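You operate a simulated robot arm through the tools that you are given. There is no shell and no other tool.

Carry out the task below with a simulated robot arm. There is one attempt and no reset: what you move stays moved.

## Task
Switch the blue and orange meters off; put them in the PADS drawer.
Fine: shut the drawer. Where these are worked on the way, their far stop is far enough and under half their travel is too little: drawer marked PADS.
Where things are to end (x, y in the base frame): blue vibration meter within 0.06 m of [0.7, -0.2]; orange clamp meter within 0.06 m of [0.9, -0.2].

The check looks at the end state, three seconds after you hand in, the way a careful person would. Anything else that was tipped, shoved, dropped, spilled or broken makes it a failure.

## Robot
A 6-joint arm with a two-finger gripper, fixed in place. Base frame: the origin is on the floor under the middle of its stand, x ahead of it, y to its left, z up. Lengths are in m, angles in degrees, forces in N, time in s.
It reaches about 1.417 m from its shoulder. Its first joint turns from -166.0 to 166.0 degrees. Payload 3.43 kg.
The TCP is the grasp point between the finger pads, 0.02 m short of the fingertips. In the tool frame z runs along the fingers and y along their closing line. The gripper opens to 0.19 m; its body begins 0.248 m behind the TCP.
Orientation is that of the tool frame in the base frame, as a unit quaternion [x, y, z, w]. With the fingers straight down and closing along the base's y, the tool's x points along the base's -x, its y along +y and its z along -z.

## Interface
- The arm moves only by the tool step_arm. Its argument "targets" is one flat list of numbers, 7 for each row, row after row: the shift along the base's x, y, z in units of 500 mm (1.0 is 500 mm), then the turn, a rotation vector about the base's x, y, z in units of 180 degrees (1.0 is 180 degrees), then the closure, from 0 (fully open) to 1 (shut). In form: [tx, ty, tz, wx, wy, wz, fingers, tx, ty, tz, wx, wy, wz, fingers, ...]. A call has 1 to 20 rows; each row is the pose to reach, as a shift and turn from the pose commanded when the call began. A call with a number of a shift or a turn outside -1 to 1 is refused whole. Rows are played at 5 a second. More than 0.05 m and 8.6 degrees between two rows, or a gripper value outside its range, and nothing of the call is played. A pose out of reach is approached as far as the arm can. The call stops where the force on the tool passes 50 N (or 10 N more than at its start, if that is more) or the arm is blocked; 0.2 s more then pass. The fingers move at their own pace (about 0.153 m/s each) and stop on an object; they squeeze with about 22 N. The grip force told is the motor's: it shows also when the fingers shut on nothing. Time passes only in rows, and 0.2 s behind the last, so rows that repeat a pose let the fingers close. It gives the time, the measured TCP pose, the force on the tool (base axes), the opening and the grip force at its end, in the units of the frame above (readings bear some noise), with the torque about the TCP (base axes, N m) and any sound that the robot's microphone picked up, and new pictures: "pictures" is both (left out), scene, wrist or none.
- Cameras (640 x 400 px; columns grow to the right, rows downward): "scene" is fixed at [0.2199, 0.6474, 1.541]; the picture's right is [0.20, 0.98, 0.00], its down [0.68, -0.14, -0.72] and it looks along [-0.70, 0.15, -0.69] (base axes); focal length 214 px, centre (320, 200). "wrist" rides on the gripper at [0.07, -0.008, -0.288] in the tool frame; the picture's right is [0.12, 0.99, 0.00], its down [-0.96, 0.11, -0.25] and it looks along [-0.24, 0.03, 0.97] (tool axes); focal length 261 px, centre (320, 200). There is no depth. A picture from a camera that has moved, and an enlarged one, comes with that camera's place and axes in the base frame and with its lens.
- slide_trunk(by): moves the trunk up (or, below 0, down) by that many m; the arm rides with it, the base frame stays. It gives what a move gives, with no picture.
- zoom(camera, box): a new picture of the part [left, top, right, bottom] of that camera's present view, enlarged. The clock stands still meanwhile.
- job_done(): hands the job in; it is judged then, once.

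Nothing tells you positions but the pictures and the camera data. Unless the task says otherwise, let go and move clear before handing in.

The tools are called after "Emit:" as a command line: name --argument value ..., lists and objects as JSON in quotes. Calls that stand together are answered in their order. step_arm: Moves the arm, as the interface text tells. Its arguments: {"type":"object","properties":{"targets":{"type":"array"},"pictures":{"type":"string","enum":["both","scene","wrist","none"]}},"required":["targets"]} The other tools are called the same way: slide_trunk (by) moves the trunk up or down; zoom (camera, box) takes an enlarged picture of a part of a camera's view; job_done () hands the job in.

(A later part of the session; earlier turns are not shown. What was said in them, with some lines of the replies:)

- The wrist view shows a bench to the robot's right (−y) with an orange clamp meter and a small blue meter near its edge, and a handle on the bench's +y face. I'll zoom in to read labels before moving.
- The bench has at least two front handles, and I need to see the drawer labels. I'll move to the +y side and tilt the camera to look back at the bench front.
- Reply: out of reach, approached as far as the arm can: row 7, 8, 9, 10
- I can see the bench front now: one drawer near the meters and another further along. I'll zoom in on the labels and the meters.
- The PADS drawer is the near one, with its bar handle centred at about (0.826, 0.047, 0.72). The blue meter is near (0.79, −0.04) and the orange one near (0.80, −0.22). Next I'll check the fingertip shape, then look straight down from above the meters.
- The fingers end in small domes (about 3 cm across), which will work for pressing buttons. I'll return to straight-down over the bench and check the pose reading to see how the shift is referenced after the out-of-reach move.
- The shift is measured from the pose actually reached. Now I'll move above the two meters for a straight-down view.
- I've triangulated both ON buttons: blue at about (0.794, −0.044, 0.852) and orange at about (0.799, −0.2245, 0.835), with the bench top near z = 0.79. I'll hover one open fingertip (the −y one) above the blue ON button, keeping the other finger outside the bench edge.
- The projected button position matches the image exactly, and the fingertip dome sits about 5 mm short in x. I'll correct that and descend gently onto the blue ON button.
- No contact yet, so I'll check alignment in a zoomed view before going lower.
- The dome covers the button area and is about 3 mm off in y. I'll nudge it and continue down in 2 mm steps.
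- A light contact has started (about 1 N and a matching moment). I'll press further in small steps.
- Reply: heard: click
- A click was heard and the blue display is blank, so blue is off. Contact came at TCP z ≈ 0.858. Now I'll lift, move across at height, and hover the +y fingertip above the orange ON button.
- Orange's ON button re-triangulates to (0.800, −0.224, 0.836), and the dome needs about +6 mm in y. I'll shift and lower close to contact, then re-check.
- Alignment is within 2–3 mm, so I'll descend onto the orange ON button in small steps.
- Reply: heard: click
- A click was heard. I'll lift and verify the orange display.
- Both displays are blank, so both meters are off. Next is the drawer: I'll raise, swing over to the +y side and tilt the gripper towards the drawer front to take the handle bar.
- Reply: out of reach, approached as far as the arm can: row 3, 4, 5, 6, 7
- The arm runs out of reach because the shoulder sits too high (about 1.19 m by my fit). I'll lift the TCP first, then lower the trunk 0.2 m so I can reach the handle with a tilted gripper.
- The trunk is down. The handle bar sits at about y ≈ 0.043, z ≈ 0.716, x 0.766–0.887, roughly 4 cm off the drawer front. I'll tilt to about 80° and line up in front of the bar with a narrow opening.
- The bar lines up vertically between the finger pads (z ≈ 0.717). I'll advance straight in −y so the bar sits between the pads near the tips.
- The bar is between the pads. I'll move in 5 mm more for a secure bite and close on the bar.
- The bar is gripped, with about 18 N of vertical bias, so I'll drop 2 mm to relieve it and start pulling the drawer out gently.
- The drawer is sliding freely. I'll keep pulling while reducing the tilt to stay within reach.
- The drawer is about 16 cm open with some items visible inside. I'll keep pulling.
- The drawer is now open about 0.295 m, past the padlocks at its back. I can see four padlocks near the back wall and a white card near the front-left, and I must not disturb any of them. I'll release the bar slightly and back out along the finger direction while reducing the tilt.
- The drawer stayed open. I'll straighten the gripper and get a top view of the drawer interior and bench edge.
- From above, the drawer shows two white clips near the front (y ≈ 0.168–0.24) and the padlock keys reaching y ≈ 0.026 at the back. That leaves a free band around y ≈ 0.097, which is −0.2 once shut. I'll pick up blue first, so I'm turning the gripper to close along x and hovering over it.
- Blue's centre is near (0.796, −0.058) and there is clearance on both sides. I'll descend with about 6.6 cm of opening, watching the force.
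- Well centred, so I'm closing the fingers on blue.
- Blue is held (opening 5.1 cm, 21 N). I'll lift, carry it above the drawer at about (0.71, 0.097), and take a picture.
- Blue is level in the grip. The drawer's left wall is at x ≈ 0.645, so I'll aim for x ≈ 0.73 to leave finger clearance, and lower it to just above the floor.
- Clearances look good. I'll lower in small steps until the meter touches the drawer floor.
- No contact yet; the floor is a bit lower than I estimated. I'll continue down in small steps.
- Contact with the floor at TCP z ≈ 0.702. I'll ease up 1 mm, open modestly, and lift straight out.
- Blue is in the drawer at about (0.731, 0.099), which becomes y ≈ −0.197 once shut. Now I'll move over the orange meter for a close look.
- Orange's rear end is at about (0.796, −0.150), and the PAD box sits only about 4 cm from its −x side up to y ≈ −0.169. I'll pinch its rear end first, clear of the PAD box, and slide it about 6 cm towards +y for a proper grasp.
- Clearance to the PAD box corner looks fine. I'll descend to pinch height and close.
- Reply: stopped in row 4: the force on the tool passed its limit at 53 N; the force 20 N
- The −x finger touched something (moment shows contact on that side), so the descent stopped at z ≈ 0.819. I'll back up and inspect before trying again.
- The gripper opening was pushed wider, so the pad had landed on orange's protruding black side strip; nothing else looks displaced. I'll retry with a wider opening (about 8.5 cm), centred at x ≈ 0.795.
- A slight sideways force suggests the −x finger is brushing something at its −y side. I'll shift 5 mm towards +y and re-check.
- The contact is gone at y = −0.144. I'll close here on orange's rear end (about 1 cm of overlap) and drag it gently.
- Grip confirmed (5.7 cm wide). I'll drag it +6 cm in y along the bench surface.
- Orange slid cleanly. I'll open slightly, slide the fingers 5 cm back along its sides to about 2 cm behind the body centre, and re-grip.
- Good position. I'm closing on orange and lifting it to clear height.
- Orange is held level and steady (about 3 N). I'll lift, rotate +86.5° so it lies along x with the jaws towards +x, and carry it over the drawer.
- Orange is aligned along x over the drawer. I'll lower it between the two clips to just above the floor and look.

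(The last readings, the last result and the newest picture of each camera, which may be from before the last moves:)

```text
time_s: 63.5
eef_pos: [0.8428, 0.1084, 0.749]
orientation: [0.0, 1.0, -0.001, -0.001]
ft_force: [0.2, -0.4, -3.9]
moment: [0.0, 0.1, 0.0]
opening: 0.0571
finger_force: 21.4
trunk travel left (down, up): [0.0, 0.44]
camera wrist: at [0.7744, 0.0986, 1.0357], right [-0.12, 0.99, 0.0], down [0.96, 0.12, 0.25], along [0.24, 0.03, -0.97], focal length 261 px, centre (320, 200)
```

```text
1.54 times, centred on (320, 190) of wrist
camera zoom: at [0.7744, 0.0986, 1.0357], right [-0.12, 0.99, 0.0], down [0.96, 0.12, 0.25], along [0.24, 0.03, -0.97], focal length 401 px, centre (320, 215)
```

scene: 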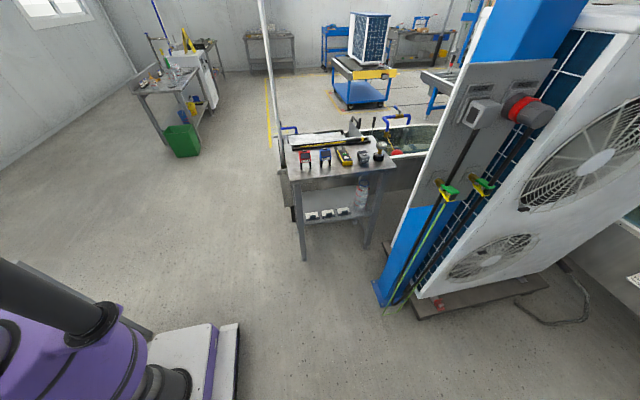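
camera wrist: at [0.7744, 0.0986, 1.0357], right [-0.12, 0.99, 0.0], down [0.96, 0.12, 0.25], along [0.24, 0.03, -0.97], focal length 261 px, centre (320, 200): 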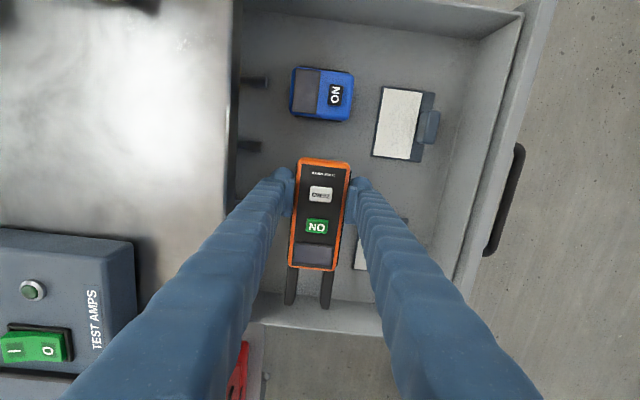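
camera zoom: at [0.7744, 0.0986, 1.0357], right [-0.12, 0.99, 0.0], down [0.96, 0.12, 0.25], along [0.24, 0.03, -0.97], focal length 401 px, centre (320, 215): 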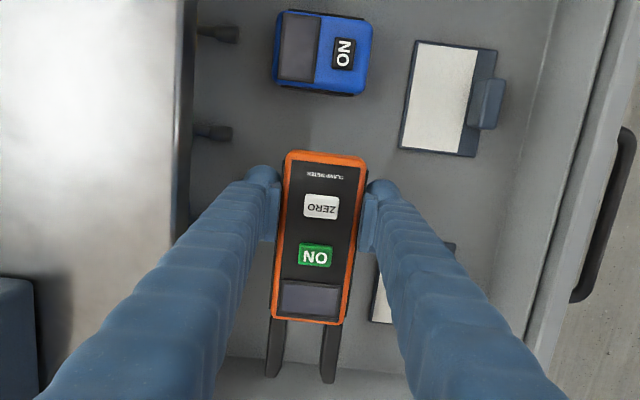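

Both fingers are lined up in the gap between the clips and the jaws clear the right wall. I'll lower to just above expected floor contact (TCP z ≈ 0.696).

Emit:
step_arm --targets '[0, 0, -0.03, 0, 0, 0, 1, 0, 0, -0.06, 0, 0, 0, 1, 0, 0, -0.085, 0, 0, 0, 1]' --pictures "none"

```text
time_s: 64.3
eef_pos: [0.8434, 0.1098, 0.7072]
orientation: [0.0, 1.0, -0.001, 0.0]
ft_force: [0.5, -0.3, -1.8]
moment: [0.01, 0.04, -0.01]
opening: 0.0572
finger_force: 22.1
trunk travel left (down, up): [0.0, 0.44]
```

Emit:
step_arm --targets '[0, 0, -0.008, 0, 0, 0, 1, 0, 0, -0.014, 0, 0, 0, 1, 0, 0, -0.02, 0, 0, 0, 1]' --pictures "none"

```text
time_s: 65.1
eef_pos: [0.8431, 0.1098, 0.6964]
orientation: [-0.001, 1.0, 0.0, -0.001]
ft_force: [0.6, 0.1, -2.5]
moment: [-0.01, 0.09, 0.0]
opening: 0.0573
finger_force: 22.0
trunk travel left (down, up): [0.0, 0.44]
```

Emit:
step_arm --targets '[0, 0, -0.003, 0, 0, 0, 1, 0, 0, -0.006, 0, 0, 0, 1]' --pictures "none"

```text
time_s: 65.7
eef_pos: [0.8428, 0.1095, 0.6949]
orientation: [-0.002, 1.0, 0.0, -0.001]
ft_force: [-2.0, 0.6, 11.8]
moment: [0.09, 0.12, 0.03]
opening: 0.0572
finger_force: 22.0
trunk travel left (down, up): [0.0, 0.44]
```

Floor contact. I'll release with a small opening and lift straight out.

Emit:
step_arm --targets '[0, 0, 0.002, 0, 0, 0, 1, 0, 0, 0.002, 0, 0, 0, 0.61, 0, 0, 0.002, 0, 0, 0, 0.61, 0, 0, 0.03, 0, 0, 0, 0.61, 0, 0, 0.1, 0, 0, 0, 0.61, 0, 0, 0.19, 0, 0, 0, 0.61, 0, 0, 0.28, 0, 0, 0, 0.61, 0, 0, 0.37, 0, 0, 0, 0.61, 0, 0, 0.46, 0, 0, 0, 0.61]' --pictures "wrist"

Emit:
zoom --camera "wrist" --box '[200, 60, 440, 320]'

```text
time_s: 67.7
eef_pos: [0.8431, 0.1105, 0.9234]
orientation: [-0.001, 1.0, -0.001, -0.001]
ft_force: [0.3, -0.5, -0.2]
moment: [-0.04, 0.0, 0.0]
opening: 0.0741
finger_force: 0.1
trunk travel left (down, up): [0.0, 0.44]
camera wrist: at [0.7737, 0.1006, 1.2109], right [-0.12, 0.99, 0.0], down [0.96, 0.12, 0.24], along [0.24, 0.03, -0.97], focal length 261 px, centre (320, 200)
```

wrist: 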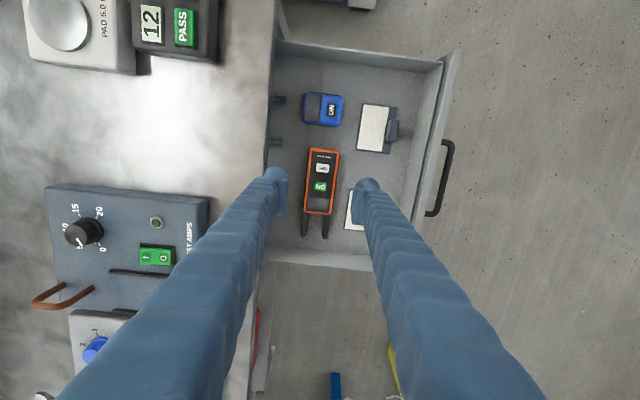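

```text
1.54 times, centred on (320, 190) of wrist
camera zoom: at [0.7737, 0.1006, 1.2109], right [-0.12, 0.99, 0.0], down [0.96, 0.12, 0.24], along [0.24, 0.03, -0.97], focal length 401 px, centre (320, 215)
```

zoom: 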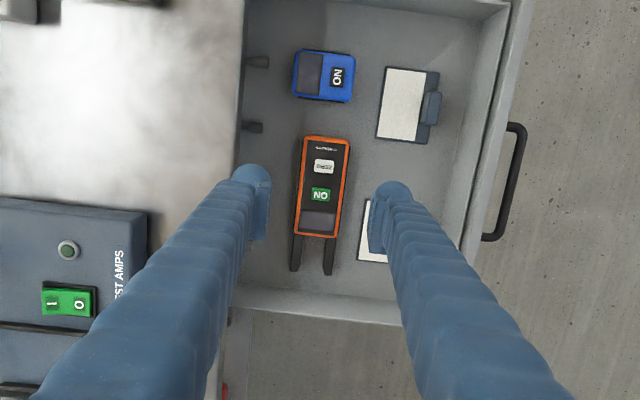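

Both meters lie in the drawer with blank displays, and the padlocks and clips are undisturbed. Now I'll close the gripper, move beyond the drawer front and come down outside the handle to push it shut.

Emit:
step_arm --targets '[-0.005, 0.09, 0.02, 0, 0, 0, 0.61, -0.01, 0.18, 0.02, 0, 0, 0, 0.61, -0.015, 0.27, 0.02, 0, 0, 0, 0.8, -0.02, 0.36, 0.02, 0, 0, 0, 1, -0.025, 0.45, 0.02, 0, 0, 0, 1, -0.03, 0.54, 0.02, 0, 0, 0, 1, -0.034, 0.64, 0.02, 0, 0, 0, 1, -0.034, 0.64, -0.07, 0, 0, 0, 1, -0.034, 0.64, -0.16, 0, 0, 0, 1, -0.034, 0.64, -0.25, 0, 0, 0, 1]' --pictures "wrist"

```text
time_s: 69.9
eef_pos: [0.8256, 0.4296, 0.7994]
orientation: [-0.001, 1.0, -0.001, -0.001]
ft_force: [0.2, -0.2, -0.4]
moment: [0.02, 0.02, -0.01]
opening: 0.0003
finger_force: 22.1
trunk travel left (down, up): [0.0, 0.44]
camera wrist: at [0.7568, 0.4202, 1.0856], right [-0.12, 0.99, 0.0], down [0.96, 0.12, 0.24], along [0.24, 0.03, -0.97], focal length 261 px, centre (320, 200)
```

wrist: 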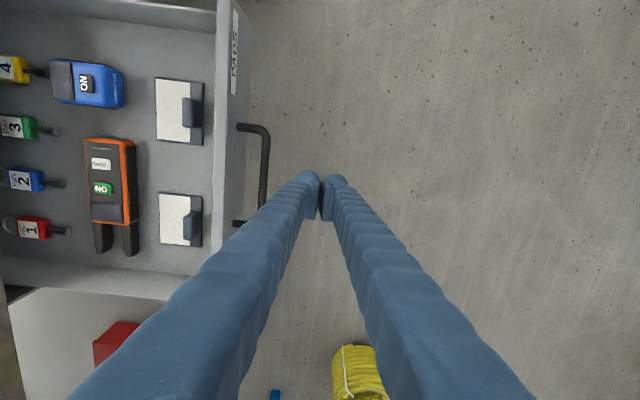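

Everything in the drawer is in order. I'll lower to handle height and begin a slow push in −y.

Emit:
step_arm --targets '[0, 0, -0.09, 0, 0, 0, 1, 0, 0, -0.178, 0, 0, 0, 1, 0, -0.03, -0.178, 0, 0, 0, 1, 0, -0.06, -0.178, 0, 0, 0, 1, 0, -0.08, -0.178, 0, 0, 0, 1, 0, -0.1, -0.178, 0, 0, 0, 1, 0, -0.12, -0.178, 0, 0, 0, 1, 0, -0.14, -0.178, 0, 0, 0, 1]' --pictures "wrist"

```text
time_s: 71.7
eef_pos: [0.8264, 0.3592, 0.7107]
orientation: [-0.001, 1.0, -0.001, -0.002]
ft_force: [0.1, -0.5, -1.0]
moment: [-0.05, 0.01, -0.02]
opening: 0.0
finger_force: 22.4
trunk travel left (down, up): [0.0, 0.44]
camera wrist: at [0.7568, 0.3497, 0.9973], right [-0.12, 0.99, 0.0], down [0.96, 0.12, 0.25], along [0.24, 0.03, -0.97], focal length 261 px, centre (320, 200)
```

wrist: 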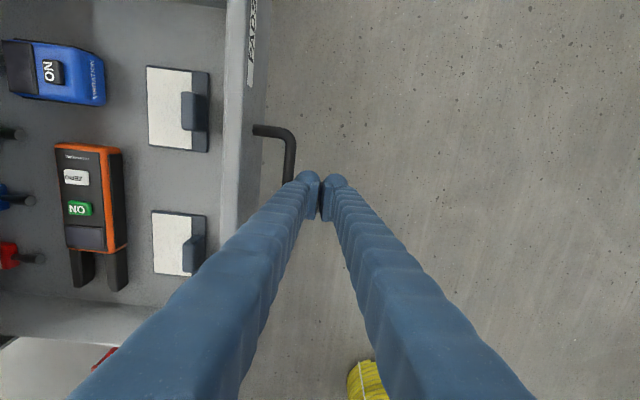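

The fingers are on the bar and the drawer moves easily. I'll keep pushing slowly.

Emit:
step_arm --targets '[0, -0.025, 0, 0, 0, 0, 1, 0, -0.055, 0, 0, 0, 0, 1, 0, -0.085, 0, 0, 0, 0, 1, 0, -0.115, 0, 0, 0, 0, 1, 0, -0.145, 0, 0, 0, 0, 1, 0, -0.175, 0, 0, 0, 0, 1, 0, -0.205, 0, 0, 0, 0, 1, 0, -0.235, 0, 0, 0, 0, 1, 0, -0.265, 0, 0, 0, 0, 1, 0, -0.295, 0, 0, 0, 0, 1, 0, -0.325, 0, 0, 0, 0, 1, 0, -0.355, 0, 0, 0, 0, 1, 0, -0.38, 0, 0, 0, 0, 1, 0, -0.4, 0, 0, 0, 0, 1]' --pictures "wrist"

```text
time_s: 74.7
eef_pos: [0.826, 0.1595, 0.7098]
orientation: [0.0, 1.0, 0.0, -0.001]
ft_force: [0.0, 0.3, 0.2]
moment: [0.01, 0.02, 0.0]
opening: 0.0001
finger_force: 21.8
trunk travel left (down, up): [0.0, 0.44]
camera wrist: at [0.7573, 0.1501, 0.9974], right [-0.12, 0.99, 0.0], down [0.96, 0.12, 0.24], along [0.24, 0.03, -0.97], focal length 261 px, centre (320, 200)
```

wrist: 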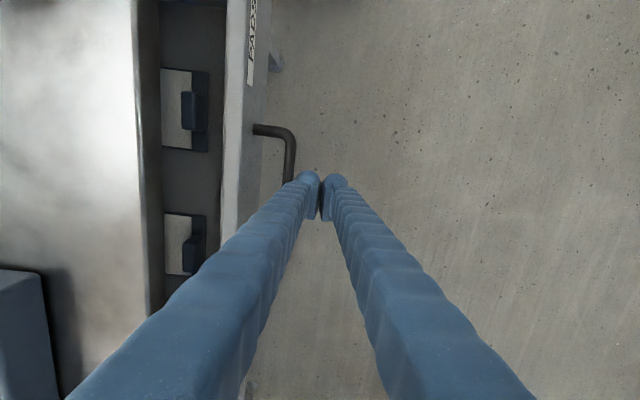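

Emit:
step_arm --targets '[0, -0.025, 0, 0, 0, 0, 1, 0, -0.05, 0, 0, 0, 0, 1, 0, -0.075, 0, 0, 0, 0, 1, 0, -0.1, 0, 0, 0, 0, 1, 0, -0.115, 0, 0, 0, 0, 1, 0, -0.125, 0, 0, 0, 0, 1]' --pictures "wrist"

```text
time_s: 76.1
eef_pos: [0.8251, 0.0961, 0.7096]
orientation: [0.0, 1.0, -0.001, -0.001]
ft_force: [-0.8, -0.3, 0.4]
moment: [-0.01, 0.01, 0.0]
opening: 0.0
finger_force: 21.9
trunk travel left (down, up): [0.0, 0.44]
camera wrist: at [0.7565, 0.087, 0.9976], right [-0.12, 0.99, 0.0], down [0.96, 0.12, 0.24], along [0.24, 0.03, -0.97], focal length 261 px, centre (320, 200)
```

wrist: 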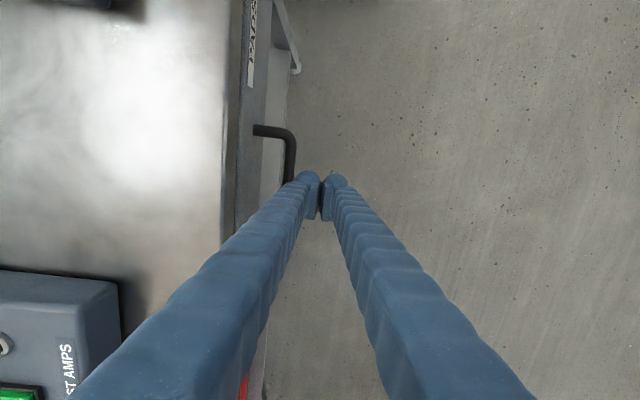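

Nearly closed. I'll make the final small steps until the drawer meets its stop.

Emit:
step_arm --targets '[0, -0.008, 0, 0, 0, 0, 1, 0, -0.016, 0, 0, 0, 0, 1, 0, -0.022, 0, 0, 0, 0, 1, 0, -0.028, 0, 0, 0, 0, 1]' --pictures "none"

```text
time_s: 77.1
eef_pos: [0.8254, 0.084, 0.7102]
orientation: [-0.001, 1.0, 0.0, 0.0]
ft_force: [0.3, 11.6, 0.0]
moment: [-0.04, 0.01, 0.14]
opening: 0.0
finger_force: 22.1
trunk travel left (down, up): [0.0, 0.44]
```

Emit:
step_arm --targets '[0, -0.004, 0, 0, 0, 0, 1, 0, -0.004, 0, 0, 0, 0, 1]' --pictures "none"

```text
time_s: 77.7
eef_pos: [0.8263, 0.0839, 0.7092]
orientation: [-0.001, 1.0, -0.001, -0.001]
ft_force: [-1.1, 36.8, 0.0]
moment: [-0.25, -0.02, 0.25]
opening: 0.0
finger_force: 21.6
trunk travel left (down, up): [0.0, 0.44]
```

The drawer is hard against its stop (37 N, no motion). I'll back away in +y, rise and look at the result.

Emit:
step_arm --targets '[0, 0.04, 0, 0, 0, 0, 1, 0, 0.12, 0, 0, 0, 0, 1, 0, 0.21, 0, 0, 0, 0, 1, 0, 0.3, 0.03, 0, 0, 0, 1, 0, 0.36, 0.1, -0.03, 0, 0, 1, 0, 0.4, 0.18, -0.06, 0, 0, 1, 0, 0.4, 0.27, -0.1, 0, 0, 0.6, 0, 0.4, 0.36, -0.14, 0, 0, 0.3, 0, 0.4, 0.44, -0.18, 0, 0, 0.3]' --pictures "both"

Emit:
zoom --camera "wrist" --box '[160, 60, 400, 320]'

```text
time_s: 79.7
eef_pos: [0.8278, 0.2793, 0.9287]
orientation: [0.0, 0.96, -0.279, -0.002]
ft_force: [0.6, -0.5, 0.3]
moment: [0.18, 0.01, 0.01]
opening: 0.1331
finger_force: 0.0
trunk travel left (down, up): [0.0, 0.44]
camera wrist: at [0.7591, 0.4256, 1.1759], right [-0.12, 0.84, -0.53], down [0.96, 0.23, 0.14], along [0.24, -0.5, -0.83], focal length 261 px, centre (320, 200)
```

scene: 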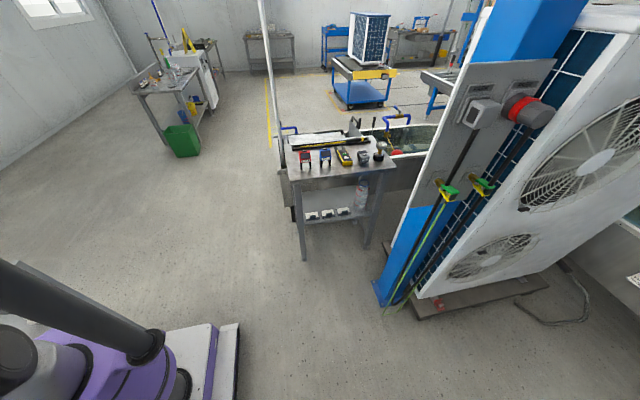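
wrist: 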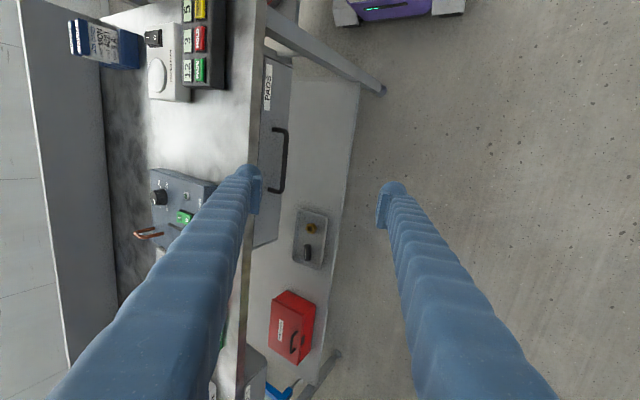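

```text
1.54 times, centred on (280, 190) of wrist
camera zoom: at [0.7591, 0.4256, 1.1759], right [-0.12, 0.84, -0.53], down [0.96, 0.23, 0.14], along [0.24, -0.5, -0.83], focal length 401 px, centre (382, 215)
```

zoom: 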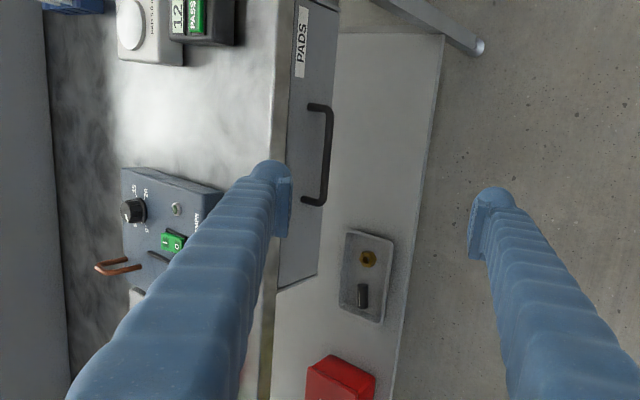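

The drawer is fully shut. As a last check that I haven't disturbed anything on the bench (e.g. the PAD box), I'll return to my earlier overhead pose and compare.

Emit:
step_arm --targets '[0, 0, 0.09, 0.03, 0, 0, 0.2, 0, -0.03, 0.18, 0.06, 0, 0, 0, -0.013, -0.1, 0.24, 0.09, 0, 0, 0, -0.03, -0.18, 0.28, 0.12, 0, 0, 0, -0.045, -0.27, 0.32, 0.15, 0, 0, 0, -0.06, -0.36, 0.341, 0.18, 0, 0, 0, -0.075, -0.45, 0.341, 0.18, 0, 0, 0, -0.09, -0.54, 0.341, 0.18, 0, 0, 0, -0.105, -0.63, 0.341, 0.18, 0, 0, 0, -0.12, -0.72, 0.341, 0.18, 0, 0, 0, -0.134, -0.819, 0.341, 0.18, 0, 0, 0]' --pictures "wrist"

Emit:
zoom --camera "wrist" --box '[230, 40, 410, 150]'

Emit:
zoom --camera "wrist" --box '[220, 200, 400, 310]'

```text
time_s: 82.1
eef_pos: [0.7598, -0.1273, 1.101]
orientation: [-0.001, 1.0, -0.001, -0.001]
ft_force: [0.1, 0.7, 0.0]
moment: [-0.18, 0.0, -0.01]
opening: 0.19
finger_force: 0.0
trunk travel left (down, up): [0.0, 0.44]
camera wrist: at [0.6903, -0.1367, 1.3891], right [-0.12, 0.99, 0.0], down [0.96, 0.12, 0.25], along [0.24, 0.03, -0.97], focal length 261 px, centre (320, 200)
```

wrist: 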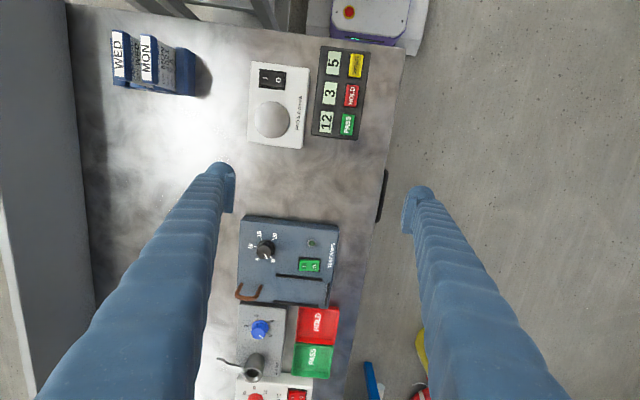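

```text
3.56 times, centred on (320, 95) of wrist
camera zoom: at [0.6903, -0.1367, 1.3891], right [-0.12, 0.99, 0.0], down [0.96, 0.12, 0.25], along [0.24, 0.03, -0.97], focal length 927 px, centre (320, 573)
```

zoom: 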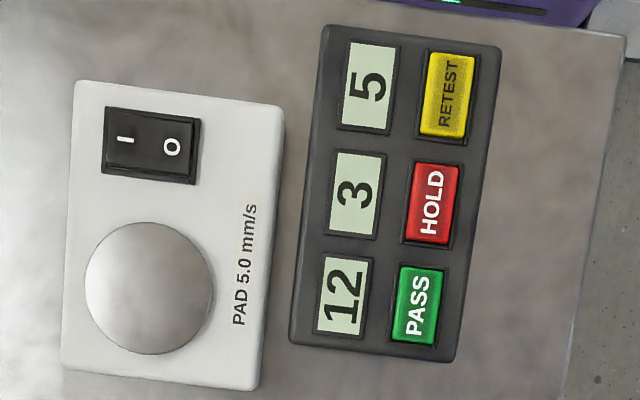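

```text
3.56 times, centred on (310, 255) of wrist
camera zoom: at [0.6903, -0.1367, 1.3891], right [-0.12, 0.99, 0.0], down [0.96, 0.12, 0.25], along [0.24, 0.03, -0.97], focal length 927 px, centre (356, 4)
```

zoom: 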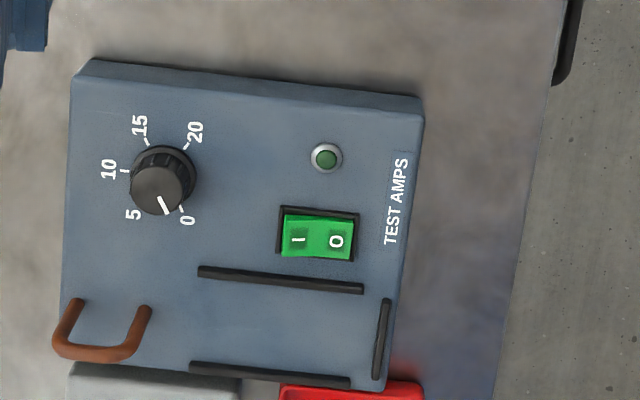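

Compared with the earlier overhead view, the PAD box, the PASS/HOLD box and the TEST AMPS box have not moved. The drawer is shut with both switched-off meters inside, and the arm is clear with its gripper empty, so I'm handing in.

Emit:
job_done

```text
The job is handed in.
```

I switched both meters off, put them in the PADS drawer and shut it. The job is handed in. I pushed the drawer until it stopped, but I didn't reopen it to look at the meters afterwards.

| Item | Estimated final position (x, y) | Target | Distance from target (limit 0.06 m) |
|---|---|---|---|
| Blue vibration meter | (0.73, −0.20) | (0.7, −0.2) | about 0.03 m |
| Orange clamp meter, centre of its body | (0.86, −0.18) | (0.9, −0.2) | about 0.04 m |

- **Positions:** these come from pictures taken before closing, shifted by how far the drawer slid. I pushed it in slowly so nothing inside should have moved.
- **Meters off:** I heard a click on each press, and both displays were still blank in the drawer.
- **Orange meter:** it lies across the drawer with its jaws towards +x, because it wouldn't fit lengthwise between the padlocks and the clips.
- **Contact on the bench:** while reaching for the orange meter, a finger pressed onto its side strip at about 53 N. It then brushed the PAD box lightly, at about 3 N. I compared overhead pictures from before and after, and the PAD, PASS/HOLD and TEST AMPS boxes had not moved.
- **Drawer contents:** the four padlocks and two clips looked undisturbed just before I closed the drawer.
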